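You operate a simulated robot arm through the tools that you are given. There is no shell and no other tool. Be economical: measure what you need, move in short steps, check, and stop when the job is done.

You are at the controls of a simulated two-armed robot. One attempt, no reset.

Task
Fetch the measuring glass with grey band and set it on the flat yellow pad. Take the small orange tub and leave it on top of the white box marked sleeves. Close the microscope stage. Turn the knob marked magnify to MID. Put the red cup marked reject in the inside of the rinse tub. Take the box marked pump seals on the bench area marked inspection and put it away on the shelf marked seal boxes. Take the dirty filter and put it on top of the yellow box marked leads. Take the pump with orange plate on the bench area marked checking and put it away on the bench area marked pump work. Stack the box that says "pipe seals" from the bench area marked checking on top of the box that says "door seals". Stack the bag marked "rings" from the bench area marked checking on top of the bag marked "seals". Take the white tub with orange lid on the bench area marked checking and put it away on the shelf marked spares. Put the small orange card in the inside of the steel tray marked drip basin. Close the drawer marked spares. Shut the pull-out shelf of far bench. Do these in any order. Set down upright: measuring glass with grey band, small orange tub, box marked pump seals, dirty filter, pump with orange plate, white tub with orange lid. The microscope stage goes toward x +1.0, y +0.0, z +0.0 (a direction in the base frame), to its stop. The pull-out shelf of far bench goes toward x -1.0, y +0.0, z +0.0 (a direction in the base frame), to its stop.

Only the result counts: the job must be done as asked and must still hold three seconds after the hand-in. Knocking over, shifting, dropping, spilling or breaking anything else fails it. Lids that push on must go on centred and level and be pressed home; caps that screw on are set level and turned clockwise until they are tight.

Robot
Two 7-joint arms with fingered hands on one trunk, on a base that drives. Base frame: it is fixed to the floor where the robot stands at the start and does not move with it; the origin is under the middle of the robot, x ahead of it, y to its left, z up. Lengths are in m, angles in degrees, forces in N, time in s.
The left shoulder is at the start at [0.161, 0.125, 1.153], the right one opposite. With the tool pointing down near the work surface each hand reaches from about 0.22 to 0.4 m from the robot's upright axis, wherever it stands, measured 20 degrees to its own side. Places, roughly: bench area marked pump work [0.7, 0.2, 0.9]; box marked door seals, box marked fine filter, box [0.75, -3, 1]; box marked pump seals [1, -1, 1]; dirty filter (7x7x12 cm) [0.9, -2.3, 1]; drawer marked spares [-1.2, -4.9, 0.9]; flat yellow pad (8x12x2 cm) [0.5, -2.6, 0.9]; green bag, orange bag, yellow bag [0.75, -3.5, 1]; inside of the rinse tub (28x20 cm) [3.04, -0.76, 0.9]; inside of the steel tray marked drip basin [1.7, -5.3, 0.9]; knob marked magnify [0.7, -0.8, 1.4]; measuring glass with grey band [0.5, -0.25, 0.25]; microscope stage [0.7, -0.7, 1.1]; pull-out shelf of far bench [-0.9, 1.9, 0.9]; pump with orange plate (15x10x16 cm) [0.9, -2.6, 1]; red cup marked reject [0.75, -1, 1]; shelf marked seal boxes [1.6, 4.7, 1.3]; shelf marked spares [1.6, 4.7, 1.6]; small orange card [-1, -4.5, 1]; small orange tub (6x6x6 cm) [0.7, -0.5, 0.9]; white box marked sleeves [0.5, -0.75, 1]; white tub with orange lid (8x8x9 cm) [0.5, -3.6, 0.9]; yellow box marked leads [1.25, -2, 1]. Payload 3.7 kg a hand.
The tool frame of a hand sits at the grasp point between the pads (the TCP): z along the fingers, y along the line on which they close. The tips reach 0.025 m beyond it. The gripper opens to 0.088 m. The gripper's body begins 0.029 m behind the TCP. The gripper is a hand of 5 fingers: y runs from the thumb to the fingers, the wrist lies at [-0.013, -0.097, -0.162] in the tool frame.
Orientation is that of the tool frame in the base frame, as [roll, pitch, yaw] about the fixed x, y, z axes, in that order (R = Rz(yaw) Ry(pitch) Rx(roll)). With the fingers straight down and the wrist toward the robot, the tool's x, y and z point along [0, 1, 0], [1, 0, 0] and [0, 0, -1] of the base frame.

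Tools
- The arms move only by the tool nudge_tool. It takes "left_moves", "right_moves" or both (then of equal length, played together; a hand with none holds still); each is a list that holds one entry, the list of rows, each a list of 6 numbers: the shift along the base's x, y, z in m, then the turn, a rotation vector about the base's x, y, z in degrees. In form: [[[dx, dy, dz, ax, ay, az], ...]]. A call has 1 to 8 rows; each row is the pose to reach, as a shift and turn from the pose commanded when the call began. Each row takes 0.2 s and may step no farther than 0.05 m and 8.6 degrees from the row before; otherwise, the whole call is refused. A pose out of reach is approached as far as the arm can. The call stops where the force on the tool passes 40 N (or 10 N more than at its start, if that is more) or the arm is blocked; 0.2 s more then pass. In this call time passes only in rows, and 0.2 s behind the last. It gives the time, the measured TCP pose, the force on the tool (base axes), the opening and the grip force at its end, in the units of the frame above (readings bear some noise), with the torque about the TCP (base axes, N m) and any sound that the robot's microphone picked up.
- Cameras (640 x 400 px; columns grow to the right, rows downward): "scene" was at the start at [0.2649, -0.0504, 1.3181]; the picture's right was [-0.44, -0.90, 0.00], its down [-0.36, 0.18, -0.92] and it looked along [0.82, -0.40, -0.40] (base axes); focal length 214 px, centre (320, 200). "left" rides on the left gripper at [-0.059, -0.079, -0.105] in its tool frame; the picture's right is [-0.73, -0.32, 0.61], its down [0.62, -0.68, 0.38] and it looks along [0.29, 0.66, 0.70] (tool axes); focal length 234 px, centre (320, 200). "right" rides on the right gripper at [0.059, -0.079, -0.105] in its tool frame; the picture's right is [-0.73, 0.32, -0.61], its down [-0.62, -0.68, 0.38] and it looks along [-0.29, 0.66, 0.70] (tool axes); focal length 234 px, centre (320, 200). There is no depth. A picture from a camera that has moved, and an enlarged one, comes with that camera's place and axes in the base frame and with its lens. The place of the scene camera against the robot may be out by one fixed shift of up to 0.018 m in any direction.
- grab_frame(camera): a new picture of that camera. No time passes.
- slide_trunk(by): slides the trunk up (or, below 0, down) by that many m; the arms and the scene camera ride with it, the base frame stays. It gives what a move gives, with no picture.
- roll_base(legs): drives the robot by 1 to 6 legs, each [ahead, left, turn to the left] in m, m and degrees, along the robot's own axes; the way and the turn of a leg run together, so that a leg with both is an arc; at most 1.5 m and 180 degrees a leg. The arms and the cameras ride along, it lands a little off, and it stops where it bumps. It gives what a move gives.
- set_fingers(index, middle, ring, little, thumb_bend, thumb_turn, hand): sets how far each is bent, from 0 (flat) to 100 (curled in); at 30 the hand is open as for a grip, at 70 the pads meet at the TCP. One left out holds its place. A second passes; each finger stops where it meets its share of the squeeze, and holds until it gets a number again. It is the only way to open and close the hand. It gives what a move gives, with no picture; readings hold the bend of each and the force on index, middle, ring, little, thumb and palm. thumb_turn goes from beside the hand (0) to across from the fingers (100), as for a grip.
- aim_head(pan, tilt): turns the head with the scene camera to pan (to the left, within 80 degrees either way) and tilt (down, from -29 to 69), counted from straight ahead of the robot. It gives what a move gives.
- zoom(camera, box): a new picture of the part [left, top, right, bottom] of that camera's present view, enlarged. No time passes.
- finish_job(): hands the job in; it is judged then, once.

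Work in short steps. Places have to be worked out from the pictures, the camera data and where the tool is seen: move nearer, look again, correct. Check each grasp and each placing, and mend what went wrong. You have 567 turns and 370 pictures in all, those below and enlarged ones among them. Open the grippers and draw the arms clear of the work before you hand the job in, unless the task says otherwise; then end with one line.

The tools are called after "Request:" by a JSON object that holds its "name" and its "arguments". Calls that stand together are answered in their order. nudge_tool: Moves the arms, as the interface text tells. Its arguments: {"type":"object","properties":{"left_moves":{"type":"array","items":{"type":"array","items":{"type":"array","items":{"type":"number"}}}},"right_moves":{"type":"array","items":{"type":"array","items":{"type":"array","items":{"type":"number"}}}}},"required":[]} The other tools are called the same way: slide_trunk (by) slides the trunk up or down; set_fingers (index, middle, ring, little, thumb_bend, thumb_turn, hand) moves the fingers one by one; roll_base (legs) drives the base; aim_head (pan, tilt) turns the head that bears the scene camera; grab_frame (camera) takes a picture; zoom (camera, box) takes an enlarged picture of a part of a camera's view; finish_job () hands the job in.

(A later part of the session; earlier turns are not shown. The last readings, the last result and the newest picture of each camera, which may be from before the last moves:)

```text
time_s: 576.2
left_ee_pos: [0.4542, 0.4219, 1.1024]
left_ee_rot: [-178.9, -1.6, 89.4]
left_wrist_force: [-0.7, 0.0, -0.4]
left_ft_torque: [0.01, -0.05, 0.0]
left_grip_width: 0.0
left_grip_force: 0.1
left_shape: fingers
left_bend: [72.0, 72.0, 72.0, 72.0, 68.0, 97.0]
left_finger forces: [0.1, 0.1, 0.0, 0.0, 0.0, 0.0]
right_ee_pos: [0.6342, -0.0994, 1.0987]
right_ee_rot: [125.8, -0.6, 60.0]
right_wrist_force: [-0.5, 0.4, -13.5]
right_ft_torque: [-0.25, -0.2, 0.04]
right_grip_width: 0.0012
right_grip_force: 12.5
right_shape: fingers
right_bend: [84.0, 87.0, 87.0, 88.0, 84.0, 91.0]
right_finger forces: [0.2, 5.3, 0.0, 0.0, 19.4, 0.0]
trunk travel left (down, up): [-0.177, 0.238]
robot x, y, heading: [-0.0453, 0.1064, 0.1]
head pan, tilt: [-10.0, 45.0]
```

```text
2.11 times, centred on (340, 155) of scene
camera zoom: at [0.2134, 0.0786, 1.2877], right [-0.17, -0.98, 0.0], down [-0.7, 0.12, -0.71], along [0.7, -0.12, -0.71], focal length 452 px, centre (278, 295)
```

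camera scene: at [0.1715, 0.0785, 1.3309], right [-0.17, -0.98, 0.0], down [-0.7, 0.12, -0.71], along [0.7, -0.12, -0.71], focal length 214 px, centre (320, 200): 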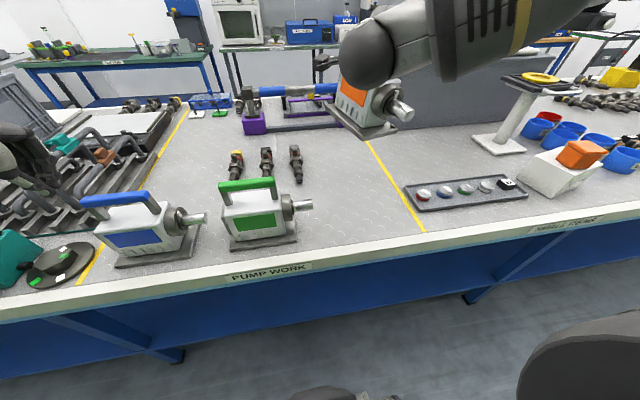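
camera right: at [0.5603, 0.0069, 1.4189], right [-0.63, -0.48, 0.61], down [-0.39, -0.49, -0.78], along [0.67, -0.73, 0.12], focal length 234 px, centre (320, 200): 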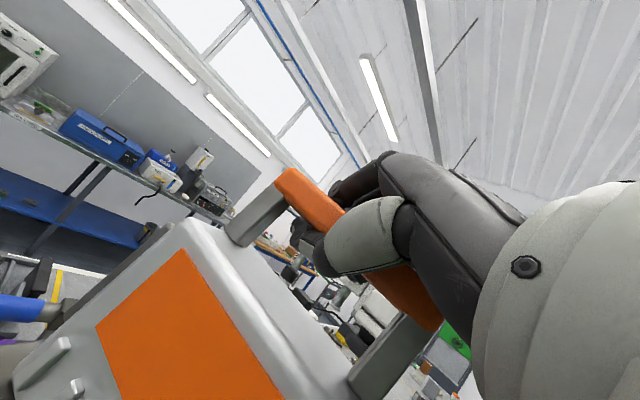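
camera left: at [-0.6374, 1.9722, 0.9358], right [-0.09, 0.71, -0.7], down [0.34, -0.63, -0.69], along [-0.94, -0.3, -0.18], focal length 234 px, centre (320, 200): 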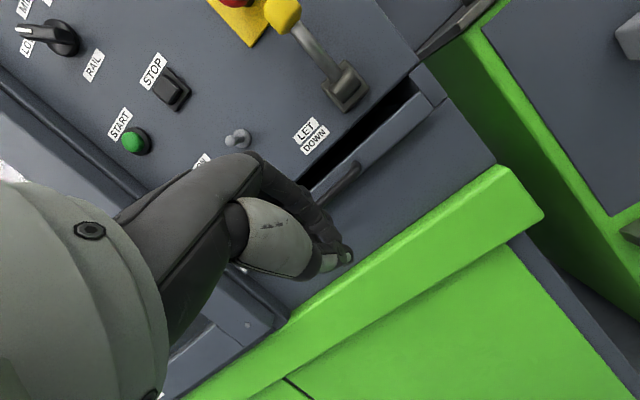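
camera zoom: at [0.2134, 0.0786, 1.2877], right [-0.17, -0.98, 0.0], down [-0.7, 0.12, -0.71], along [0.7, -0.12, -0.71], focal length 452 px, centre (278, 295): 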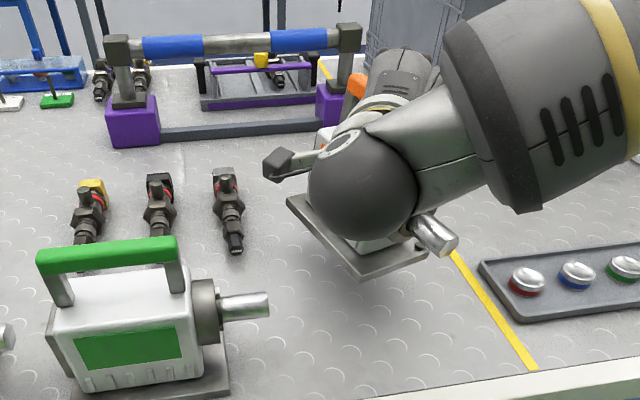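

Request:
{"name": "slide_trunk", "arguments": {"by": -0.02}}

Request:
{"name": "slide_trunk", "arguments": {"by": -0.015}}

Request:
{"name": "zoom", "arguments": {"camera": "scene", "box": [220, 60, 460, 250]}}

```text
time_s: 576.9
left_ee_pos: [0.455, 0.4219, 1.0823]
left_ee_rot: [-178.8, -1.5, 89.4]
left_wrist_force: [-1.2, 0.6, -0.1]
left_ft_torque: [0.01, -0.03, -0.03]
left_grip_width: 0.0
left_grip_force: 0.1
left_shape: fingers
left_bend: [72.0, 72.0, 72.0, 72.0, 68.0, 97.0]
left_finger forces: [0.0, 0.1, 0.1, 0.0, 0.0, 0.0]
right_ee_pos: [0.6349, -0.098, 1.0791]
right_ee_rot: [125.8, -0.6, 59.8]
right_wrist_force: [-0.3, 0.8, -13.3]
right_ft_torque: [-0.27, -0.21, 0.05]
right_grip_width: 0.0015
right_grip_force: 12.8
right_shape: fingers
right_bend: [84.0, 87.0, 87.0, 88.0, 84.0, 91.0]
right_finger forces: [0.3, 5.3, 0.0, 0.0, 19.4, 0.0]
trunk travel left (down, up): [-0.157, 0.258]
robot x, y, heading: [-0.0485, 0.1031, 0.1]
head pan, tilt: [-10.0, 45.0]
```

```text
time_s: 577.5
left_ee_pos: [0.4545, 0.4222, 1.069]
left_ee_rot: [-178.8, -1.4, 89.5]
left_wrist_force: [-1.3, -0.7, 0.3]
left_ft_torque: [0.0, -0.01, -0.02]
left_grip_width: 0.0
left_grip_force: 0.1
left_shape: fingers
left_bend: [72.0, 72.0, 72.0, 72.0, 68.0, 97.0]
left_finger forces: [0.1, 0.0, 0.0, 0.0, 0.0, 0.0]
right_ee_pos: [0.6347, -0.0992, 1.0628]
right_ee_rot: [125.8, -0.6, 60.0]
right_wrist_force: [0.1, 0.2, -12.8]
right_ft_torque: [-0.23, -0.25, -0.02]
right_grip_width: 0.0014
right_grip_force: 13.2
right_shape: fingers
right_bend: [84.0, 87.0, 87.0, 88.0, 84.0, 91.0]
right_finger forces: [0.4, 5.5, 0.1, 0.0, 19.8, 0.1]
trunk travel left (down, up): [-0.142, 0.273]
robot x, y, heading: [-0.0421, 0.0994, 0.0]
head pan, tilt: [-10.0, 45.0]
```

```text
2.11 times, centred on (340, 155) of scene
camera zoom: at [0.2523, 0.0786, 1.2477], right [-0.17, -0.98, 0.0], down [-0.7, 0.12, -0.71], along [0.7, -0.12, -0.71], focal length 452 px, centre (278, 295)
```

zoom: 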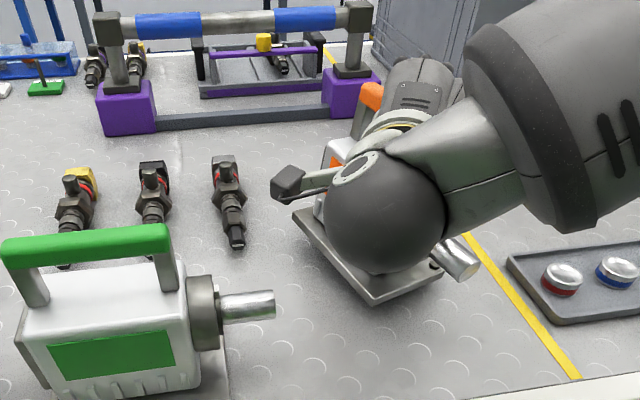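

Almost there. I raise the left hand a little for safety and keep lowering the right side.

Request:
{"name": "nudge_tool", "arguments": {"left_moves": [[[-0.01, 0, 0.03, 0, 0, 0], [-0.02, 0, 0.07, 0, 0, 0], [-0.03, 0, 0.1, 0, 0, 0]]]}}

Request:
{"name": "slide_trunk", "arguments": {"by": -0.015}}

Request:
{"name": "slide_trunk", "arguments": {"by": -0.012}}

Request:
{"name": "zoom", "arguments": {"camera": "scene", "box": [220, 60, 460, 250]}}

```text
time_s: 578.3
left_ee_pos: [0.425, 0.4212, 1.1672]
left_ee_rot: [-178.7, -1.4, 89.4]
left_wrist_force: [0.5, 0.2, -0.8]
left_ft_torque: [-0.01, 0.02, -0.02]
left_grip_width: 0.0
left_grip_force: 0.0
left_shape: fingers
left_bend: [72.0, 72.0, 72.0, 72.0, 68.0, 97.0]
left_finger forces: [0.1, 0.0, 0.0, 0.0, 0.0, 0.0]
right_ee_pos: [0.6368, -0.0987, 1.0618]
right_ee_rot: [125.9, -0.5, 59.8]
right_wrist_force: [-0.1, -0.2, -13.9]
right_ft_torque: [-0.27, -0.29, -0.01]
right_grip_width: 0.0011
right_grip_force: 13.3
right_shape: fingers
right_bend: [84.0, 87.0, 87.0, 88.0, 84.0, 91.0]
right_finger forces: [0.4, 5.7, 0.0, 0.0, 20.7, 0.0]
trunk travel left (down, up): [-0.142, 0.273]
robot x, y, heading: [-0.046, 0.1051, -0.3]
head pan, tilt: [-10.0, 45.0]
```

```text
time_s: 578.9
left_ee_pos: [0.4238, 0.4224, 1.1518]
left_ee_rot: [-178.7, -1.4, 89.3]
left_wrist_force: [-0.8, -0.8, -0.5]
left_ft_torque: [0.0, 0.01, -0.01]
left_grip_width: 0.0001
left_grip_force: 0.1
left_shape: fingers
left_bend: [72.0, 72.0, 72.0, 72.0, 68.0, 97.0]
left_finger forces: [0.1, 0.0, 0.1, 0.1, 0.0, 0.0]
right_ee_pos: [0.6352, -0.0996, 1.0458]
right_ee_rot: [126.0, -0.4, 59.7]
right_wrist_force: [-0.7, -0.1, -13.3]
right_ft_torque: [-0.18, -0.28, 0.0]
right_grip_width: 0.0029
right_grip_force: 6.2
right_shape: fingers
right_bend: [84.0, 87.0, 87.0, 88.0, 84.0, 91.0]
right_finger forces: [0.1, 4.3, 0.0, 0.0, 7.8, 0.1]
trunk travel left (down, up): [-0.127, 0.288]
robot x, y, heading: [-0.0465, 0.1011, -0.1]
head pan, tilt: [-10.0, 45.0]
```

```text
time_s: 579.5
left_ee_pos: [0.4244, 0.4226, 1.14]
left_ee_rot: [-178.8, -1.4, 89.2]
left_wrist_force: [0.0, -0.2, 0.0]
left_ft_torque: [0.03, -0.01, 0.02]
left_grip_width: 0.0
left_grip_force: 0.0
left_shape: fingers
left_bend: [72.0, 72.0, 72.0, 72.0, 68.0, 97.0]
left_finger forces: [0.0, 0.0, 0.1, 0.0, 0.0, 0.0]
right_ee_pos: [0.6347, -0.0976, 1.0378]
right_ee_rot: [125.7, -0.6, 59.8]
right_wrist_force: [-0.5, 4.5, 3.0]
right_ft_torque: [-0.05, 0.4, -0.09]
right_grip_width: 0.0033
right_grip_force: 5.6
right_shape: fingers
right_bend: [84.0, 88.0, 88.0, 88.0, 85.0, 91.0]
right_finger forces: [0.1, 0.9, 0.0, 0.0, 3.9, 7.4]
trunk travel left (down, up): [-0.115, 0.3]
robot x, y, heading: [-0.0468, 0.0998, -0.1]
head pan, tilt: [-10.0, 45.0]
```

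```text
2.11 times, centred on (340, 155) of scene
camera zoom: at [0.2811, 0.0796, 1.2157], right [-0.17, -0.98, 0.0], down [-0.7, 0.12, -0.71], along [0.7, -0.12, -0.71], focal length 452 px, centre (278, 295)
```

zoom: 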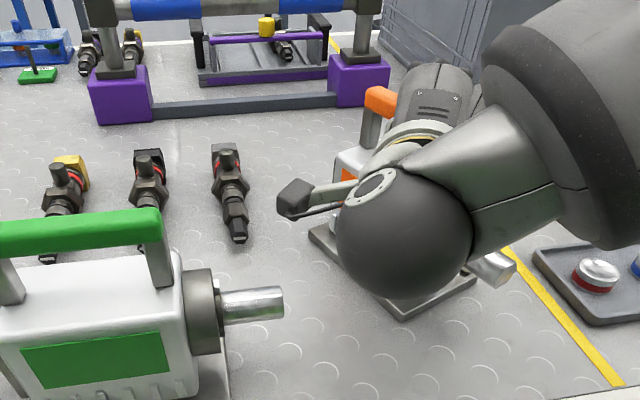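

The bench carries the pump now. I check its level with the right camera.

Request:
{"name": "grab_frame", "arguments": {"camera": "right"}}

```text
85 pictures are left
camera right: at [0.5519, 0.0193, 1.0353], right [-0.63, -0.48, 0.61], down [-0.38, -0.49, -0.78], along [0.67, -0.73, 0.12], focal length 234 px, centre (320, 200)
```

right: 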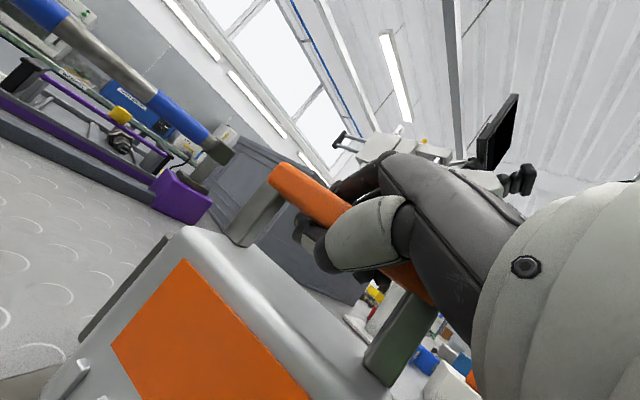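

I lower 8 mm more so that the base settles flat, then open the hand.

Request:
{"name": "slide_trunk", "arguments": {"by": -0.008}}

Request:
{"name": "set_fingers", "arguments": {"hand": "right", "index": 60, "middle": 60, "ring": 60, "little": 60, "thumb_bend": 66}}

Request:
{"name": "zoom", "arguments": {"camera": "scene", "box": [220, 60, 460, 250]}}

```text
time_s: 580.0
left_ee_pos: [0.4226, 0.4218, 1.1335]
left_ee_rot: [-178.8, -1.4, 89.3]
left_wrist_force: [0.6, -0.6, 0.3]
left_ft_torque: [-0.01, 0.01, 0.01]
left_grip_width: 0.0
left_grip_force: 0.2
left_shape: fingers
left_bend: [72.0, 72.0, 72.0, 72.0, 68.0, 97.0]
left_finger forces: [0.0, 0.0, 0.0, 0.0, 0.0, 0.1]
right_ee_pos: [0.634, -0.0979, 1.038]
right_ee_rot: [124.9, -1.2, 59.9]
right_wrist_force: [-6.1, 2.5, 14.3]
right_ft_torque: [-0.06, 1.14, -0.03]
right_grip_width: 0.0037
right_grip_force: 11.6
right_shape: fingers
right_bend: [84.0, 88.0, 88.0, 88.0, 85.0, 91.0]
right_finger forces: [0.1, 0.9, 0.0, 0.1, 3.1, 18.9]
trunk travel left (down, up): [-0.108, 0.307]
robot x, y, heading: [-0.0449, 0.1035, 0.1]
head pan, tilt: [-10.0, 45.0]
stopped: the force on the tool passed its limit at 43 N (the readings are from after the stop); the commanded pose is now the measured one
```

```text
time_s: 581.0
left_ee_pos: [0.4218, 0.4235, 1.1348]
left_ee_rot: [-178.9, -1.5, 89.3]
left_wrist_force: [0.6, -0.6, 0.8]
left_ft_torque: [-0.03, 0.04, 0.02]
left_grip_width: 0.0001
left_grip_force: 0.0
left_shape: fingers
left_bend: [72.0, 72.0, 72.0, 72.0, 68.0, 97.0]
left_finger forces: [0.1, 0.1, 0.0, 0.0, 0.0, 0.0]
right_ee_pos: [0.6343, -0.0969, 1.0359]
right_ee_rot: [124.8, -1.1, 59.9]
right_wrist_force: [-4.6, 1.5, 23.5]
right_ft_torque: [0.01, 1.54, -0.03]
right_grip_width: 0.0132
right_grip_force: 12.2
right_shape: fingers
right_bend: [60.0, 60.0, 60.0, 60.0, 66.0, 97.0]
right_finger forces: [0.0, 0.1, 0.0, 0.0, 0.7, 23.9]
trunk travel left (down, up): [-0.108, 0.307]
robot x, y, heading: [-0.0441, 0.1045, -0.1]
head pan, tilt: [-10.0, 45.0]
```

```text
2.11 times, centred on (340, 155) of scene
camera zoom: at [0.2859, 0.0796, 1.2085], right [-0.17, -0.98, 0.0], down [-0.69, 0.12, -0.71], along [0.7, -0.12, -0.71], focal length 452 px, centre (278, 295)
```

zoom: 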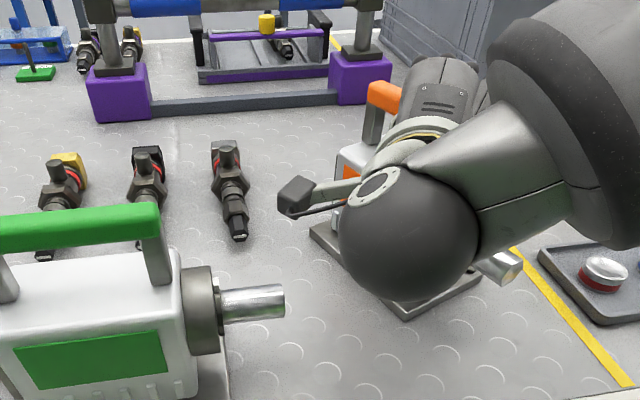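

The palm presses the bar lightly. I ease up 6 mm, open fully and withdraw along the tool axis.

Request:
{"name": "nudge_tool", "arguments": {"right_moves": [[[0, 0, 0.008, 0, 0, 0]]]}}

Request:
{"name": "set_fingers", "arguments": {"hand": "right", "index": 34, "middle": 34, "ring": 34, "little": 34, "thumb_bend": 50}}

Request:
{"name": "nudge_tool", "arguments": {"right_moves": [[[-0.014, 0.008, 0.006, 0, 0, 0], [-0.028, 0.016, 0.014, 0, 0, 0]]]}}

Request:
{"name": "grab_frame", "arguments": {"camera": "right"}}

```text
time_s: 581.4
left_ee_pos: [0.4257, 0.4212, 1.1316]
left_ee_rot: [-178.6, -1.4, 89.3]
left_wrist_force: [0.1, 0.3, 0.7]
left_ft_torque: [0.01, -0.04, -0.01]
left_grip_width: 0.0
left_grip_force: 0.0
left_shape: fingers
left_bend: [72.0, 72.0, 72.0, 72.0, 68.0, 97.0]
left_finger forces: [0.0, 0.0, 0.0, 0.0, 0.0, 0.0]
right_ee_pos: [0.6353, -0.0989, 1.0385]
right_ee_rot: [125.6, -0.7, 59.8]
right_wrist_force: [-5.8, 1.9, -0.7]
right_ft_torque: [-0.06, 0.01, -0.05]
right_grip_width: 0.0141
right_grip_force: 3.2
right_shape: fingers
right_bend: [60.0, 60.0, 60.0, 60.0, 66.0, 97.0]
right_finger forces: [0.0, 0.0, 0.0, 0.0, 3.6, 4.1]
trunk travel left (down, up): [-0.108, 0.307]
robot x, y, heading: [-0.0474, 0.1079, -0.2]
head pan, tilt: [-10.0, 45.0]
```

```text
time_s: 582.4
left_ee_pos: [0.4261, 0.4231, 1.1341]
left_ee_rot: [-178.7, -1.4, 89.3]
left_wrist_force: [-0.2, 0.7, 0.3]
left_ft_torque: [-0.03, 0.05, 0.04]
left_grip_width: 0.0
left_grip_force: 0.1
left_shape: fingers
left_bend: [72.0, 72.0, 72.0, 72.0, 68.0, 97.0]
left_finger forces: [0.0, 0.0, 0.0, 0.0, 0.0, 0.0]
right_ee_pos: [0.6373, -0.0983, 1.042]
right_ee_rot: [125.1, -0.9, 59.7]
right_wrist_force: [-1.5, 1.4, -2.6]
right_ft_torque: [-0.17, -0.3, -0.03]
right_grip_width: 0.053
right_grip_force: 5.9
right_shape: fingers
right_bend: [34.0, 34.0, 34.0, 34.0, 57.0, 97.0]
right_finger forces: [0.0, 0.0, 0.1, 0.1, 11.6, 0.0]
trunk travel left (down, up): [-0.108, 0.307]
robot x, y, heading: [-0.0478, 0.1027, -0.1]
head pan, tilt: [-10.0, 45.0]
```

```text
time_s: 583.0
left_ee_pos: [0.4244, 0.4226, 1.1326]
left_ee_rot: [-178.7, -1.4, 89.3]
left_wrist_force: [-0.7, -0.2, 0.6]
left_ft_torque: [0.03, -0.02, 0.01]
left_grip_width: 0.0001
left_grip_force: 0.1
left_shape: fingers
left_bend: [72.0, 72.0, 72.0, 72.0, 68.0, 97.0]
left_finger forces: [0.0, 0.0, 0.0, 0.0, 0.1, 0.1]
right_ee_pos: [0.6103, -0.0855, 1.0583]
right_ee_rot: [125.3, -1.0, 60.0]
right_wrist_force: [-0.1, 0.7, 0.5]
right_ft_torque: [-0.01, 0.03, -0.06]
right_grip_width: 0.0588
right_grip_force: 0.1
right_shape: fingers
right_bend: [34.0, 34.0, 34.0, 34.0, 50.0, 97.0]
right_finger forces: [0.1, 0.0, 0.1, 0.1, 0.1, 0.0]
right hand out of reach, approached as far as the arm can: row 2
trunk travel left (down, up): [-0.108, 0.307]
robot x, y, heading: [-0.0445, 0.1024, -0.2]
head pan, tilt: [-10.0, 45.0]
```

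```text
83 pictures are left
camera right: at [0.5272, 0.0306, 1.0557], right [-0.64, -0.48, 0.6], down [-0.38, -0.49, -0.79], along [0.67, -0.73, 0.13], focal length 234 px, centre (320, 200)
```

right: 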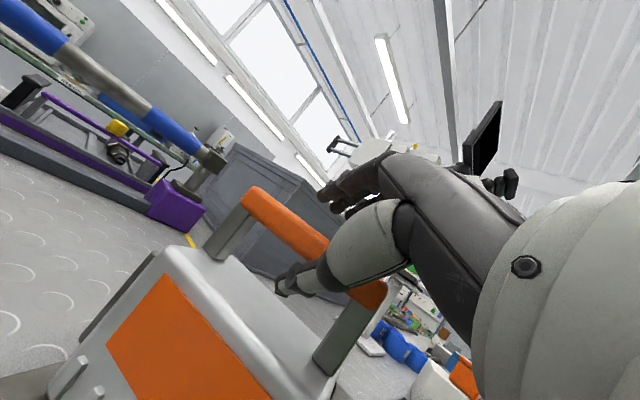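

I withdraw the remaining distance with the base, perpendicular to the bar.

Request:
{"name": "roll_base", "arguments": {"legs": [[-0.06, 0.035, 0]]}}

Request:
{"name": "grab_frame", "arguments": {"camera": "right"}}

Request:
{"name": "zoom", "arguments": {"camera": "scene", "box": [220, 40, 460, 250]}}

```text
time_s: 584.0
left_ee_pos: [0.3667, 0.458, 1.1332]
left_ee_rot: [-178.7, -1.3, 89.4]
left_wrist_force: [-0.2, 0.6, 0.1]
left_ft_torque: [-0.03, 0.0, 0.04]
left_grip_width: 0.0001
left_grip_force: 0.1
left_shape: fingers
left_bend: [72.0, 72.0, 72.0, 72.0, 68.0, 97.0]
left_finger forces: [0.0, 0.1, 0.0, 0.0, 0.1, 0.0]
right_ee_pos: [0.552, -0.0502, 1.0575]
right_ee_rot: [125.2, -0.9, 60.0]
right_wrist_force: [0.3, 0.2, 0.8]
right_ft_torque: [0.0, 0.01, -0.02]
right_grip_width: 0.0586
right_grip_force: 0.0
right_shape: fingers
right_bend: [34.0, 34.0, 34.0, 34.0, 50.0, 97.0]
right_finger forces: [0.0, 0.0, 0.0, 0.1, 0.1, 0.0]
trunk travel left (down, up): [-0.108, 0.307]
robot x, y, heading: [-0.1072, 0.1394, -0.2]
head pan, tilt: [-10.0, 45.0]
```

```text
82 pictures are left
camera right: at [0.4682, 0.0658, 1.0555], right [-0.64, -0.48, 0.6], down [-0.38, -0.49, -0.79], along [0.67, -0.73, 0.13], focal length 234 px, centre (320, 200)
```

right: 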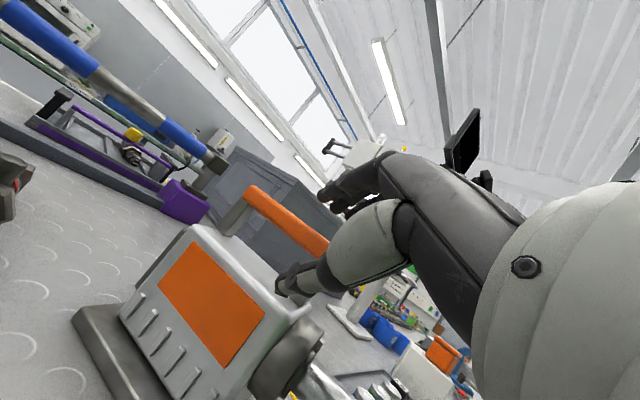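

```text
1.90 times, centred on (340, 145) of scene
camera zoom: at [0.229, 0.114, 1.2076], right [-0.17, -0.98, 0.0], down [-0.7, 0.12, -0.71], along [0.7, -0.12, -0.71], focal length 408 px, centre (282, 305)
```

zoom: 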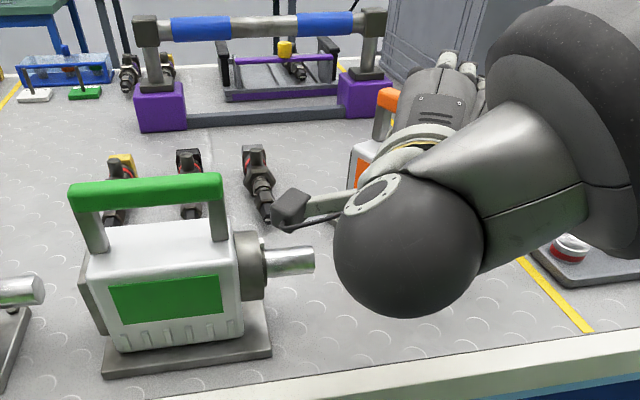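

The pump stands flat and the hand is clear. I raise the trunk, back off and verify.

Request:
{"name": "slide_trunk", "arguments": {"by": 0.14}}

Request:
{"name": "roll_base", "arguments": {"legs": [[-0.3, 0.0, 0]]}}

Request:
{"name": "zoom", "arguments": {"camera": "scene", "box": [200, 60, 460, 260]}}

```text
time_s: 585.7
left_ee_pos: [0.3681, 0.4576, 1.2701]
left_ee_rot: [-178.6, -1.4, 89.3]
left_wrist_force: [-0.8, 0.2, -0.4]
left_ft_torque: [-0.01, -0.01, 0.0]
left_grip_width: 0.0
left_grip_force: 0.1
left_shape: fingers
left_bend: [72.0, 72.0, 72.0, 72.0, 68.0, 97.0]
left_finger forces: [0.1, 0.0, 0.1, 0.0, 0.0, 0.1]
right_ee_pos: [0.5531, -0.051, 1.1967]
right_ee_rot: [125.3, -0.9, 60.0]
right_wrist_force: [0.3, 0.1, -0.5]
right_ft_torque: [0.0, -0.01, -0.03]
right_grip_width: 0.0584
right_grip_force: 0.0
right_shape: fingers
right_bend: [34.0, 34.0, 34.0, 34.0, 50.0, 97.0]
right_finger forces: [0.1, 0.0, 0.0, 0.0, 0.0, 0.0]
trunk travel left (down, up): [-0.248, 0.167]
robot x, y, heading: [-0.1058, 0.1379, 0.0]
head pan, tilt: [-10.0, 45.0]
```

```text
time_s: 587.8
left_ee_pos: [0.0653, 0.4574, 1.2729]
left_ee_rot: [-178.8, -1.5, 89.3]
left_wrist_force: [-0.1, 0.0, -0.8]
left_ft_torque: [0.0, 0.0, -0.03]
left_grip_width: 0.0
left_grip_force: 0.0
left_shape: fingers
left_bend: [72.0, 72.0, 72.0, 72.0, 68.0, 97.0]
left_finger forces: [0.1, 0.0, 0.0, 0.0, 0.0, 0.0]
right_ee_pos: [0.2506, -0.0508, 1.1972]
right_ee_rot: [125.4, -1.0, 60.0]
right_wrist_force: [0.3, -0.6, -0.1]
right_ft_torque: [0.02, 0.0, 0.03]
right_grip_width: 0.0589
right_grip_force: 0.1
right_shape: fingers
right_bend: [34.0, 34.0, 34.0, 34.0, 50.0, 97.0]
right_finger forces: [0.0, 0.0, 0.0, 0.1, 0.0, 0.0]
trunk travel left (down, up): [-0.248, 0.167]
robot x, y, heading: [-0.4088, 0.1366, -0.0]
head pan, tilt: [-10.0, 45.0]
```

```text
2.00 times, centred on (330, 160) of scene
camera zoom: at [-0.2189, 0.1137, 1.3637], right [-0.17, -0.98, 0.0], down [-0.7, 0.12, -0.71], along [0.7, -0.12, -0.71], focal length 429 px, centre (300, 280)
```

zoom: 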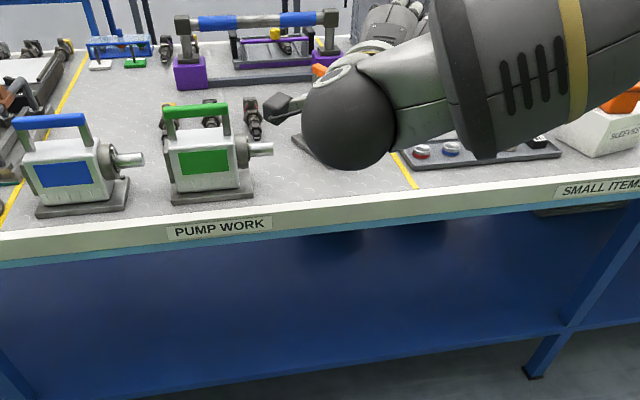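

I restore the right hand to pointing straight down and drive to the cups; on the way I check the pump.

Request:
{"name": "nudge_tool", "arguments": {"right_moves": [[[0, 0, 0.0, 4, 6.9, 0], [0, 0, 0, 8, 13.8, 0], [0, 0, 0, 12, 20.7, 0], [0, 0, 0, 16, 27.6, 0], [0, 0, 0, 20, 34.5, 0], [0, 0, 0, 24, 41.4, 0], [0, 0, 0, 27.3, 47.3, 0]]]}}

Request:
{"name": "nudge_tool", "arguments": {"right_moves": [[[0, 0, 0.0, 0, 0, 7.5], [0, 0, 0, 0, 0, 15], [0, 0, 0, 0, 0, 22.5], [0, 0, 0, 0, 0, 30]]]}}

Request:
{"name": "roll_base", "arguments": {"legs": [[0, -0.9, 0]]}}

Request:
{"name": "aim_head", "arguments": {"pan": 15, "tilt": 35}}

Request:
{"name": "grab_frame", "arguments": {"camera": "scene"}}

```text
time_s: 589.4
left_ee_pos: [0.0656, 0.457, 1.2731]
left_ee_rot: [-178.6, -1.4, 89.4]
left_wrist_force: [0.2, -0.2, 0.5]
left_ft_torque: [0.06, 0.01, -0.02]
left_grip_width: 0.0003
left_grip_force: 0.0
left_shape: fingers
left_bend: [72.0, 72.0, 72.0, 72.0, 68.0, 97.0]
left_finger forces: [0.0, 0.0, 0.0, 0.1, 0.0, 0.1]
right_ee_pos: [0.2517, -0.05, 1.1976]
right_ee_rot: [-179.9, -0.5, 59.2]
right_wrist_force: [-0.1, 0.0, 0.1]
right_ft_torque: [0.0, -0.02, -0.04]
right_grip_width: 0.059
right_grip_force: 0.1
right_shape: fingers
right_bend: [34.0, 34.0, 34.0, 34.0, 50.0, 97.0]
right_finger forces: [0.0, 0.0, 0.0, 0.0, 0.1, 0.0]
trunk travel left (down, up): [-0.248, 0.167]
robot x, y, heading: [-0.4106, 0.1373, 0.0]
head pan, tilt: [-10.0, 45.0]
```

```text
time_s: 590.4
left_ee_pos: [0.0655, 0.4566, 1.273]
left_ee_rot: [-178.7, -1.4, 89.3]
left_wrist_force: [-0.4, 0.2, -0.4]
left_ft_torque: [-0.02, 0.02, 0.02]
left_grip_width: 0.0
left_grip_force: 0.1
left_shape: fingers
left_bend: [72.0, 72.0, 72.0, 72.0, 68.0, 97.0]
left_finger forces: [0.0, 0.0, 0.0, 0.0, 0.1, 0.1]
right_ee_pos: [0.2516, -0.0505, 1.1977]
right_ee_rot: [180.0, -0.6, 89.3]
right_wrist_force: [-0.1, -0.2, -0.7]
right_ft_torque: [-0.04, 0.0, 0.02]
right_grip_width: 0.0589
right_grip_force: 0.0
right_shape: fingers
right_bend: [34.0, 34.0, 34.0, 34.0, 50.0, 97.0]
right_finger forces: [0.1, 0.0, 0.0, 0.0, 0.0, 0.1]
trunk travel left (down, up): [-0.248, 0.167]
robot x, y, heading: [-0.4016, 0.1412, 0.1]
head pan, tilt: [-10.0, 45.0]
```

```text
time_s: 598.5
left_ee_pos: [0.0664, -0.434, 1.2727]
left_ee_rot: [-178.7, -1.4, 89.3]
left_wrist_force: [0.2, 0.3, 0.3]
left_ft_torque: [0.02, 0.02, 0.0]
left_grip_width: 0.0
left_grip_force: 0.1
left_shape: fingers
left_bend: [72.0, 72.0, 72.0, 72.0, 68.0, 97.0]
left_finger forces: [0.0, 0.1, 0.1, 0.0, 0.0, 0.0]
right_ee_pos: [0.2521, -0.94, 1.1976]
right_ee_rot: [179.9, -0.7, 89.2]
right_wrist_force: [0.6, -0.1, 0.7]
right_ft_torque: [0.02, 0.01, 0.02]
right_grip_width: 0.0588
right_grip_force: 0.0
right_shape: fingers
right_bend: [34.0, 34.0, 34.0, 34.0, 50.0, 97.0]
right_finger forces: [0.1, 0.1, 0.1, 0.1, 0.1, 0.1]
trunk travel left (down, up): [-0.248, 0.167]
robot x, y, heading: [-0.4053, -0.7537, -0.4]
head pan, tilt: [-10.0, 45.0]
```

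```text
time_s: 599.4
left_ee_pos: [0.0666, -0.4321, 1.2722]
left_ee_rot: [-178.6, -1.4, 89.4]
left_wrist_force: [0.2, 0.9, -0.5]
left_ft_torque: [-0.01, 0.02, 0.04]
left_grip_width: 0.0
left_grip_force: 0.1
left_shape: fingers
left_bend: [72.0, 72.0, 72.0, 72.0, 68.0, 97.0]
left_finger forces: [0.2, 0.0, 0.0, 0.0, 0.1, 0.1]
right_ee_pos: [0.2525, -0.9406, 1.1973]
right_ee_rot: [179.9, -0.6, 89.1]
right_wrist_force: [1.1, -0.1, -0.8]
right_ft_torque: [0.01, 0.02, -0.05]
right_grip_width: 0.0587
right_grip_force: 0.0
right_shape: fingers
right_bend: [34.0, 34.0, 34.0, 34.0, 50.0, 97.0]
right_finger forces: [0.0, 0.0, 0.0, 0.0, 0.0, 0.1]
trunk travel left (down, up): [-0.248, 0.167]
robot x, y, heading: [-0.4021, -0.7543, -0.0]
head pan, tilt: [15.0, 35.0]
```

```text
79 pictures are left
camera scene: at [-0.213, -0.7392, 1.3785], right [0.26, -0.97, 0.0], down [-0.55, -0.15, -0.82], along [0.79, 0.21, -0.57], focal length 214 px, centre (320, 200)
```

scene: 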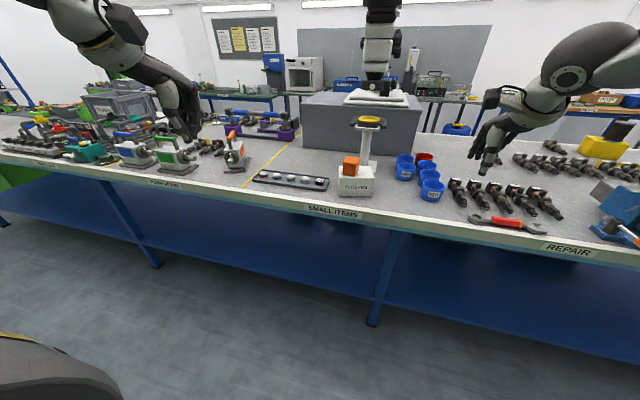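

The pump stands upright left of the yellow line. I zoom on the cups.

Request:
{"name": "zoom", "arguments": {"camera": "scene", "box": [340, 110, 500, 210]}}

```text
4.00 times, centred on (420, 160) of scene
camera zoom: at [-0.213, -0.7392, 1.3785], right [0.26, -0.97, 0.0], down [-0.55, -0.15, -0.82], along [0.79, 0.21, -0.57], focal length 858 px, centre (-80, 360)
```

zoom: 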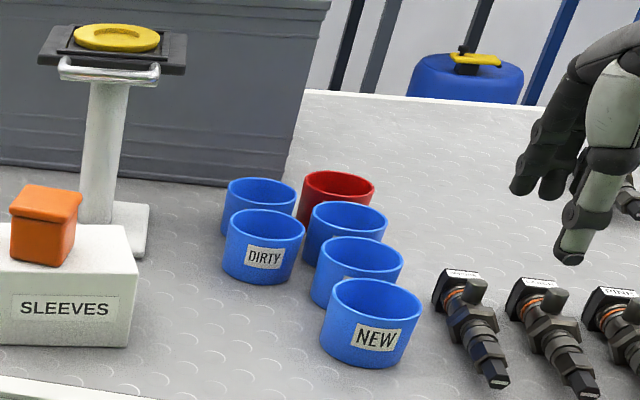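

The red cup (rim ≈(0.814, -0.959, 0.97), ⌀≈0.088) has blue cups in front and at left. I will pinch its back wall: thumb inside, fingers behind. I move the left hand aside and drive up.

Request:
{"name": "nudge_tool", "arguments": {"left_moves": [[[-0.02, 0.03, 0, 0, 0, 0], [-0.04, 0.06, 0, 0, 0, 0], [-0.06, 0.09, 0, 0, 0, 0]]]}}

Request:
{"name": "set_fingers", "arguments": {"hand": "right", "index": 40, "middle": 40, "ring": 40, "little": 40, "thumb_bend": 50}}

Request:
{"name": "roll_base", "arguments": {"legs": [[0.51, -0.03, 0]]}}

Request:
{"name": "nudge_tool", "arguments": {"right_moves": [[[0.02, 0.0, 0.0, 0, 0, 0], [0.04, 0.0, 0, 0, 0, 0], [0.06, 0, -0.02, 0, 0, 0]]]}}

Request:
{"name": "grab_frame", "arguments": {"camera": "right"}}

```text
time_s: 600.2
left_ee_pos: [0.0055, -0.3423, 1.2719]
left_ee_rot: [-178.7, -1.5, 89.4]
left_wrist_force: [-0.7, -0.2, 0.5]
left_ft_torque: [0.01, -0.03, 0.0]
left_grip_width: 0.0
left_grip_force: 0.0
left_shape: fingers
left_bend: [72.0, 72.0, 72.0, 72.0, 68.0, 97.0]
left_finger forces: [0.1, 0.0, 0.1, 0.1, 0.1, 0.0]
right_ee_pos: [0.2504, -0.9401, 1.2]
right_ee_rot: [179.8, -0.7, 89.2]
right_wrist_force: [-0.8, 0.1, 0.5]
right_ft_torque: [0.03, 0.01, -0.01]
right_grip_width: 0.0587
right_grip_force: 0.0
right_shape: fingers
right_bend: [34.0, 34.0, 34.0, 34.0, 50.0, 97.0]
right_finger forces: [0.1, 0.0, 0.1, 0.0, 0.0, 0.0]
trunk travel left (down, up): [-0.248, 0.167]
robot x, y, heading: [-0.4077, -0.7485, -0.4]
head pan, tilt: [15.0, 35.0]
```

```text
time_s: 601.2
left_ee_pos: [0.0064, -0.3437, 1.2713]
left_ee_rot: [-178.7, -1.4, 89.4]
left_wrist_force: [0.1, -0.8, -0.7]
left_ft_torque: [-0.01, 0.02, 0.04]
left_grip_width: 0.0
left_grip_force: 0.1
left_shape: fingers
left_bend: [72.0, 72.0, 72.0, 72.0, 68.0, 97.0]
left_finger forces: [0.0, 0.0, 0.0, 0.0, 0.0, 0.0]
right_ee_pos: [0.2526, -0.9396, 1.1983]
right_ee_rot: [179.9, -0.7, 89.2]
right_wrist_force: [0.1, -0.2, 0.0]
right_ft_torque: [0.0, -0.02, 0.01]
right_grip_width: 0.0525
right_grip_force: 0.1
right_shape: fingers
right_bend: [40.0, 40.0, 40.0, 40.0, 50.0, 97.0]
right_finger forces: [0.1, 0.1, 0.0, 0.0, 0.0, 0.0]
trunk travel left (down, up): [-0.248, 0.167]
robot x, y, heading: [-0.4084, -0.7509, 0.2]
head pan, tilt: [15.0, 35.0]
```

```text
time_s: 604.2
left_ee_pos: [0.5122, -0.3685, 1.2724]
left_ee_rot: [-178.7, -1.4, 89.7]
left_wrist_force: [0.3, 0.7, 0.0]
left_ft_torque: [0.01, 0.04, 0.01]
left_grip_width: 0.0001
left_grip_force: 0.1
left_shape: fingers
left_bend: [72.0, 72.0, 72.0, 72.0, 68.0, 97.0]
left_finger forces: [0.1, 0.0, 0.1, 0.1, 0.0, 0.0]
right_ee_pos: [0.7619, -0.9654, 1.1967]
right_ee_rot: [179.9, -0.7, 89.5]
right_wrist_force: [1.9, -0.4, 0.5]
right_ft_torque: [0.01, 0.0, -0.03]
right_grip_width: 0.0526
right_grip_force: 0.0
right_shape: fingers
right_bend: [40.0, 40.0, 40.0, 40.0, 50.0, 97.0]
right_finger forces: [0.0, 0.1, 0.1, 0.0, 0.1, 0.1]
trunk travel left (down, up): [-0.248, 0.167]
robot x, y, heading: [0.1074, -0.7802, 0.2]
head pan, tilt: [15.0, 35.0]
```

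```text
time_s: 605.0
left_ee_pos: [0.5133, -0.3686, 1.2718]
left_ee_rot: [-178.6, -1.5, 89.7]
left_wrist_force: [-0.5, 0.1, 0.1]
left_ft_torque: [0.02, -0.04, 0.03]
left_grip_width: 0.0
left_grip_force: 0.1
left_shape: fingers
left_bend: [72.0, 72.0, 72.0, 72.0, 68.0, 97.0]
left_finger forces: [0.1, 0.0, 0.0, 0.0, 0.0, 0.0]
right_ee_pos: [0.8215, -0.9661, 1.1767]
right_ee_rot: [-180.0, -0.6, 89.5]
right_wrist_force: [0.3, -0.3, -0.3]
right_ft_torque: [0.02, -0.01, 0.01]
right_grip_width: 0.0526
right_grip_force: 0.2
right_shape: fingers
right_bend: [40.0, 40.0, 40.0, 40.0, 50.0, 97.0]
right_finger forces: [0.1, 0.1, 0.0, 0.0, 0.0, 0.0]
trunk travel left (down, up): [-0.248, 0.167]
robot x, y, heading: [0.1044, -0.7818, 0.3]
head pan, tilt: [15.0, 35.0]
```

```text
77 pictures are left
camera right: at [0.7446, -0.9081, 1.2825], right [0.32, -0.73, 0.6], down [-0.69, -0.61, -0.39], along [0.66, -0.29, -0.7], focal length 234 px, centre (320, 200)
```

right: 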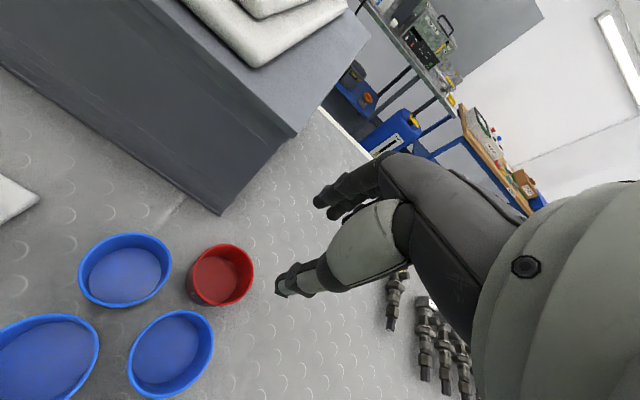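

The red cup's rim centre is (0.835, -0.959). I turn the hand to yaw 60° to pinch the back-right wall (≈(0.871, -0.98)), and come lower.

Request:
{"name": "nudge_tool", "arguments": {"right_moves": [[[0.01, -0.003, 0.0, 0, 0, -7.5], [0.025, -0.006, -0.01, 0, 0, -15], [0.04, -0.01, -0.02, 0, 0, -22.5], [0.05, -0.014, -0.04, 0, 0, -30]]]}}

Request:
{"name": "slide_trunk", "arguments": {"by": -0.07}}

Request:
{"name": "grab_frame", "arguments": {"camera": "right"}}

```text
time_s: 606.0
left_ee_pos: [0.5122, -0.3688, 1.2719]
left_ee_rot: [-178.6, -1.4, 89.7]
left_wrist_force: [-0.5, -0.9, 0.2]
left_ft_torque: [0.01, 0.01, 0.0]
left_grip_width: 0.0001
left_grip_force: 0.1
left_shape: fingers
left_bend: [72.0, 72.0, 72.0, 72.0, 68.0, 97.0]
left_finger forces: [0.0, 0.0, 0.0, 0.1, 0.1, 0.0]
right_ee_pos: [0.8418, -0.9999, 1.1368]
right_ee_rot: [180.0, -0.6, 59.4]
right_wrist_force: [0.6, 0.7, -0.6]
right_ft_torque: [-0.03, 0.0, 0.03]
right_grip_width: 0.0527
right_grip_force: 0.0
right_shape: fingers
right_bend: [40.0, 40.0, 40.0, 40.0, 50.0, 97.0]
right_finger forces: [0.1, 0.0, 0.0, 0.0, 0.0, 0.1]
right hand out of reach, approached as far as the arm can: row 3, 4
trunk travel left (down, up): [-0.248, 0.167]
robot x, y, heading: [0.107, -0.7804, 0.6]
head pan, tilt: [15.0, 35.0]
```

```text
time_s: 607.1
left_ee_pos: [0.5112, -0.369, 1.2018]
left_ee_rot: [-178.8, -1.4, 89.7]
left_wrist_force: [-0.8, 0.9, 0.4]
left_ft_torque: [-0.02, -0.03, 0.01]
left_grip_width: 0.0
left_grip_force: 0.1
left_shape: fingers
left_bend: [72.0, 72.0, 72.0, 72.0, 68.0, 97.0]
left_finger forces: [0.0, 0.0, 0.0, 0.0, 0.0, 0.0]
right_ee_pos: [0.8384, -0.9993, 1.0694]
right_ee_rot: [179.8, -0.8, 59.5]
right_wrist_force: [0.0, 0.2, 0.5]
right_ft_torque: [-0.02, -0.04, 0.02]
right_grip_width: 0.0524
right_grip_force: 0.1
right_shape: fingers
right_bend: [40.0, 40.0, 40.0, 40.0, 50.0, 97.0]
right_finger forces: [0.0, 0.0, 0.0, 0.1, 0.1, 0.0]
trunk travel left (down, up): [-0.178, 0.237]
robot x, y, heading: [0.1031, -0.7829, 0.4]
head pan, tilt: [15.0, 35.0]
```

```text
76 pictures are left
camera right: at [0.8015, -0.9091, 1.1754], right [-0.1, -0.79, 0.6], down [-0.9, -0.19, -0.39], along [0.43, -0.58, -0.7], focal length 234 px, centre (320, 200)
```

right: 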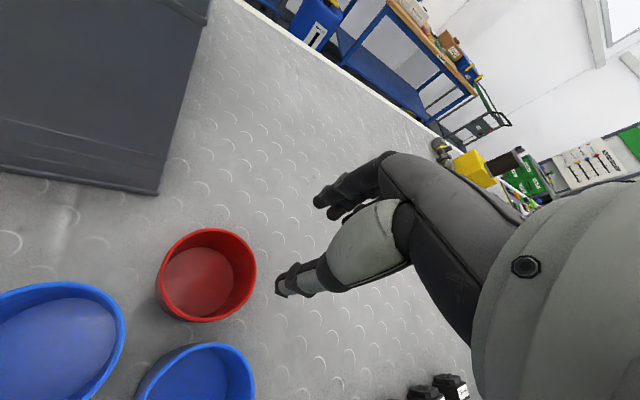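

Rim centre confirmed at (0.837, -0.958). I use the base to bring the grasp point to (0.871, -0.979).

Request:
{"name": "roll_base", "arguments": {"legs": [[0.033, 0.02, 0]]}}

Request:
{"name": "nudge_tool", "arguments": {"right_moves": [[[0, 0, -0.03, 0, 0, 0], [0, 0, -0.055, 0, 0, 0]]]}}

Request:
{"name": "grab_frame", "arguments": {"camera": "right"}}

```text
time_s: 607.9
left_ee_pos: [0.5454, -0.3486, 1.202]
left_ee_rot: [-178.7, -1.5, 89.7]
left_wrist_force: [0.4, 0.1, 0.2]
left_ft_torque: [-0.01, 0.03, -0.03]
left_grip_width: 0.0
left_grip_force: 0.0
left_shape: fingers
left_bend: [72.0, 72.0, 72.0, 72.0, 68.0, 97.0]
left_finger forces: [0.0, 0.0, 0.0, 0.0, 0.1, 0.0]
right_ee_pos: [0.8742, -0.9782, 1.0679]
right_ee_rot: [179.9, -0.6, 59.6]
right_wrist_force: [-0.3, 0.2, 0.1]
right_ft_torque: [-0.02, -0.02, -0.01]
right_grip_width: 0.0529
right_grip_force: 0.1
right_shape: fingers
right_bend: [40.0, 40.0, 40.0, 40.0, 50.0, 97.0]
right_finger forces: [0.0, 0.0, 0.1, 0.0, 0.0, 0.0]
trunk travel left (down, up): [-0.178, 0.237]
robot x, y, heading: [0.1324, -0.7582, 0.5]
head pan, tilt: [15.0, 35.0]
```

```text
time_s: 608.5
left_ee_pos: [0.5457, -0.3502, 1.2016]
left_ee_rot: [-178.6, -1.5, 89.5]
left_wrist_force: [0.7, 0.3, 0.2]
left_ft_torque: [0.02, -0.02, -0.01]
left_grip_width: 0.0001
left_grip_force: 0.0
left_shape: fingers
left_bend: [72.0, 72.0, 72.0, 72.0, 68.0, 97.0]
left_finger forces: [0.0, 0.1, 0.0, 0.1, 0.0, 0.1]
right_ee_pos: [0.8737, -0.978, 1.0114]
right_ee_rot: [179.9, -0.7, 59.6]
right_wrist_force: [-0.7, 0.7, -0.1]
right_ft_torque: [-0.04, 0.0, 0.04]
right_grip_width: 0.0527
right_grip_force: 0.0
right_shape: fingers
right_bend: [40.0, 40.0, 40.0, 40.0, 50.0, 97.0]
right_finger forces: [0.0, 0.0, 0.0, 0.1, 0.0, 0.0]
trunk travel left (down, up): [-0.178, 0.237]
robot x, y, heading: [0.1354, -0.763, 0.1]
head pan, tilt: [15.0, 35.0]
```

```text
75 pictures are left
camera right: at [0.8365, -0.8888, 1.1167], right [-0.09, -0.79, 0.6], down [-0.9, -0.19, -0.39], along [0.42, -0.58, -0.7], focal length 234 px, centre (320, 200)
```

right: 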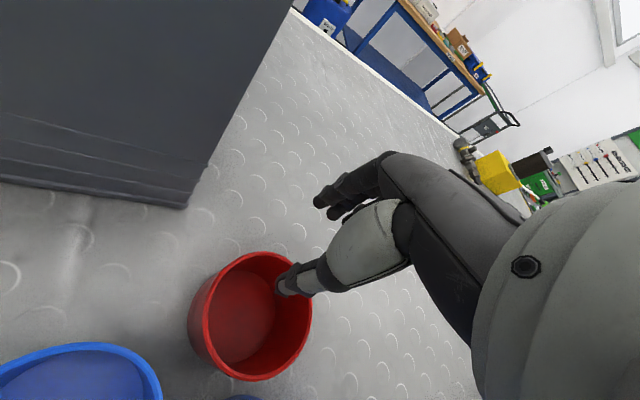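

Thumb is set to enter the cup and the fingers to pass behind. I descend 5.5 cm and pinch.

Request:
{"name": "nudge_tool", "arguments": {"right_moves": [[[-0.003, 0.001, -0.02, 0, 0, 0], [-0.004, 0.002, -0.04, 0, 0, 0], [-0.004, 0.002, -0.055, 0, 0, 0]]]}}

Request:
{"name": "set_fingers", "arguments": {"hand": "right", "index": 74, "middle": 74, "ring": 74, "little": 74, "thumb_bend": 74}}

Request:
{"name": "grab_frame", "arguments": {"camera": "right"}}

```text
time_s: 609.3
left_ee_pos: [0.5462, -0.3499, 1.2025]
left_ee_rot: [-178.7, -1.4, 89.7]
left_wrist_force: [-0.6, -0.5, -0.4]
left_ft_torque: [0.0, -0.01, 0.01]
left_grip_width: 0.0
left_grip_force: 0.1
left_shape: fingers
left_bend: [72.0, 72.0, 72.0, 72.0, 68.0, 97.0]
left_finger forces: [0.0, 0.0, 0.0, 0.0, 0.1, 0.0]
right_ee_pos: [0.87, -0.9769, 0.9564]
right_ee_rot: [179.9, -0.6, 59.6]
right_wrist_force: [-0.1, 0.1, -0.4]
right_ft_torque: [0.03, 0.01, 0.01]
right_grip_width: 0.0523
right_grip_force: 0.1
right_shape: fingers
right_bend: [40.0, 40.0, 40.0, 40.0, 50.0, 97.0]
right_finger forces: [0.0, 0.0, 0.0, 0.1, 0.0, 0.1]
trunk travel left (down, up): [-0.178, 0.237]
robot x, y, heading: [0.1359, -0.7591, 0.2]
head pan, tilt: [15.0, 35.0]
```

```text
time_s: 610.3
left_ee_pos: [0.5439, -0.3492, 1.2008]
left_ee_rot: [-178.7, -1.4, 89.7]
left_wrist_force: [0.7, -0.7, 0.1]
left_ft_torque: [0.01, 0.0, -0.02]
left_grip_width: 0.0
left_grip_force: 0.1
left_shape: fingers
left_bend: [72.0, 72.0, 72.0, 72.0, 68.0, 97.0]
left_finger forces: [0.0, 0.0, 0.0, 0.0, 0.0, 0.0]
right_ee_pos: [0.8688, -0.9756, 0.9581]
right_ee_rot: [179.9, -0.6, 59.5]
right_wrist_force: [0.3, 0.0, -0.6]
right_ft_torque: [-0.03, 0.04, 0.0]
right_grip_width: 0.0
right_grip_force: 4.3
right_shape: fingers
right_bend: [73.0, 74.0, 74.0, 74.0, 72.0, 97.0]
right_finger forces: [3.2, 0.7, 0.0, 0.0, 4.0, 0.0]
trunk travel left (down, up): [-0.178, 0.237]
robot x, y, heading: [0.1327, -0.7599, 0.4]
head pan, tilt: [15.0, 35.0]
```

```text
74 pictures are left
camera right: at [0.8312, -0.8864, 1.063], right [-0.09, -0.79, 0.6], down [-0.9, -0.19, -0.39], along [0.42, -0.58, -0.7], focal length 234 px, centre (320, 200)
```

right: 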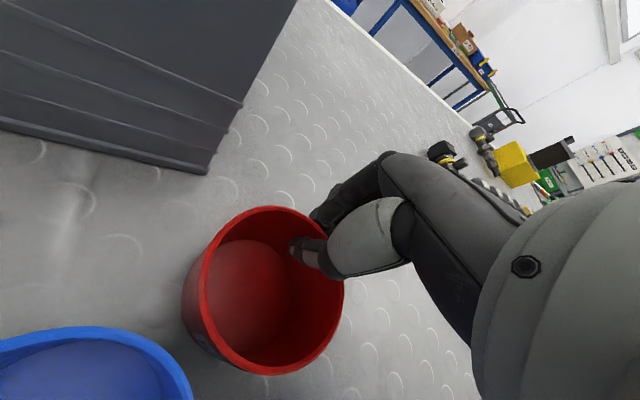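

The wall is pinched. I squeeze harder and lift.

Request:
{"name": "set_fingers", "arguments": {"hand": "right", "index": 88, "middle": 88, "ring": 84, "little": 80, "thumb_bend": 88}}

Request:
{"name": "nudge_tool", "arguments": {"right_moves": [[[0, 0, 0.03, 0, 0, 0], [0, 0, 0.07, 0, 0, 0], [0, 0, 0.11, 0, 0, 0], [-0.02, 0, 0.14, 0, 0, 0]]]}}

Request:
{"name": "grab_frame", "arguments": {"camera": "right"}}

```text
time_s: 611.3
left_ee_pos: [0.5447, -0.3484, 1.2032]
left_ee_rot: [-178.7, -1.5, 89.6]
left_wrist_force: [0.2, -0.2, 0.1]
left_ft_torque: [-0.02, 0.02, 0.0]
left_grip_width: 0.0
left_grip_force: 0.1
left_shape: fingers
left_bend: [72.0, 72.0, 72.0, 72.0, 68.0, 97.0]
left_finger forces: [0.0, 0.1, 0.0, 0.0, 0.1, 0.1]
right_ee_pos: [0.8685, -0.9764, 0.9566]
right_ee_rot: [180.0, -0.6, 59.6]
right_wrist_force: [0.5, 0.3, -0.1]
right_ft_torque: [0.0, 0.03, 0.0]
right_grip_width: 0.0001
right_grip_force: 15.1
right_shape: fingers
right_bend: [78.0, 88.0, 84.0, 80.0, 80.0, 91.0]
right_finger forces: [15.0, 0.0, 0.1, 0.0, 15.0, 0.0]
trunk travel left (down, up): [-0.178, 0.237]
robot x, y, heading: [0.1385, -0.7637, 0.4]
head pan, tilt: [15.0, 35.0]
```

```text
time_s: 612.3
left_ee_pos: [0.5424, -0.3489, 1.2031]
left_ee_rot: [-178.8, -1.4, 89.6]
left_wrist_force: [-0.2, 0.1, 0.2]
left_ft_torque: [0.0, -0.01, 0.02]
left_grip_width: 0.0
left_grip_force: 0.1
left_shape: fingers
left_bend: [72.0, 72.0, 72.0, 72.0, 68.0, 97.0]
left_finger forces: [0.1, 0.0, 0.1, 0.0, 0.0, 0.1]
right_ee_pos: [0.8472, -0.9753, 1.0995]
right_ee_rot: [179.8, -0.7, 59.6]
right_wrist_force: [-0.8, -0.1, -0.1]
right_ft_torque: [-0.04, -0.02, -0.02]
right_grip_width: 0.0001
right_grip_force: 14.9
right_shape: fingers
right_bend: [78.0, 88.0, 84.0, 80.0, 80.0, 91.0]
right_finger forces: [15.1, 0.0, 0.0, 0.0, 15.0, 0.0]
trunk travel left (down, up): [-0.178, 0.237]
robot x, y, heading: [0.133, -0.7601, 0.4]
head pan, tilt: [15.0, 35.0]
```

```text
73 pictures are left
camera right: at [0.8095, -0.8866, 1.2044], right [-0.09, -0.79, 0.6], down [-0.9, -0.19, -0.39], along [0.43, -0.58, -0.7], focal length 234 px, centre (320, 200)
```

right: 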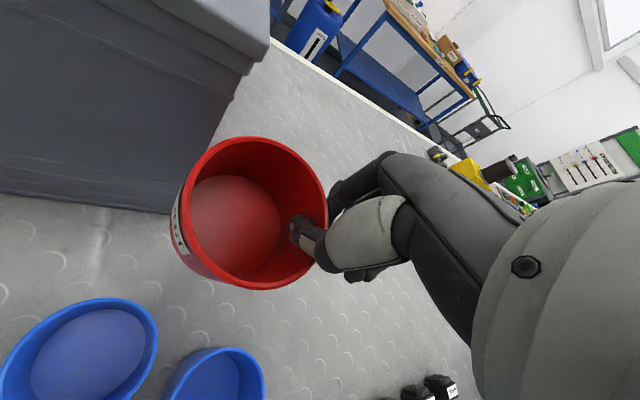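

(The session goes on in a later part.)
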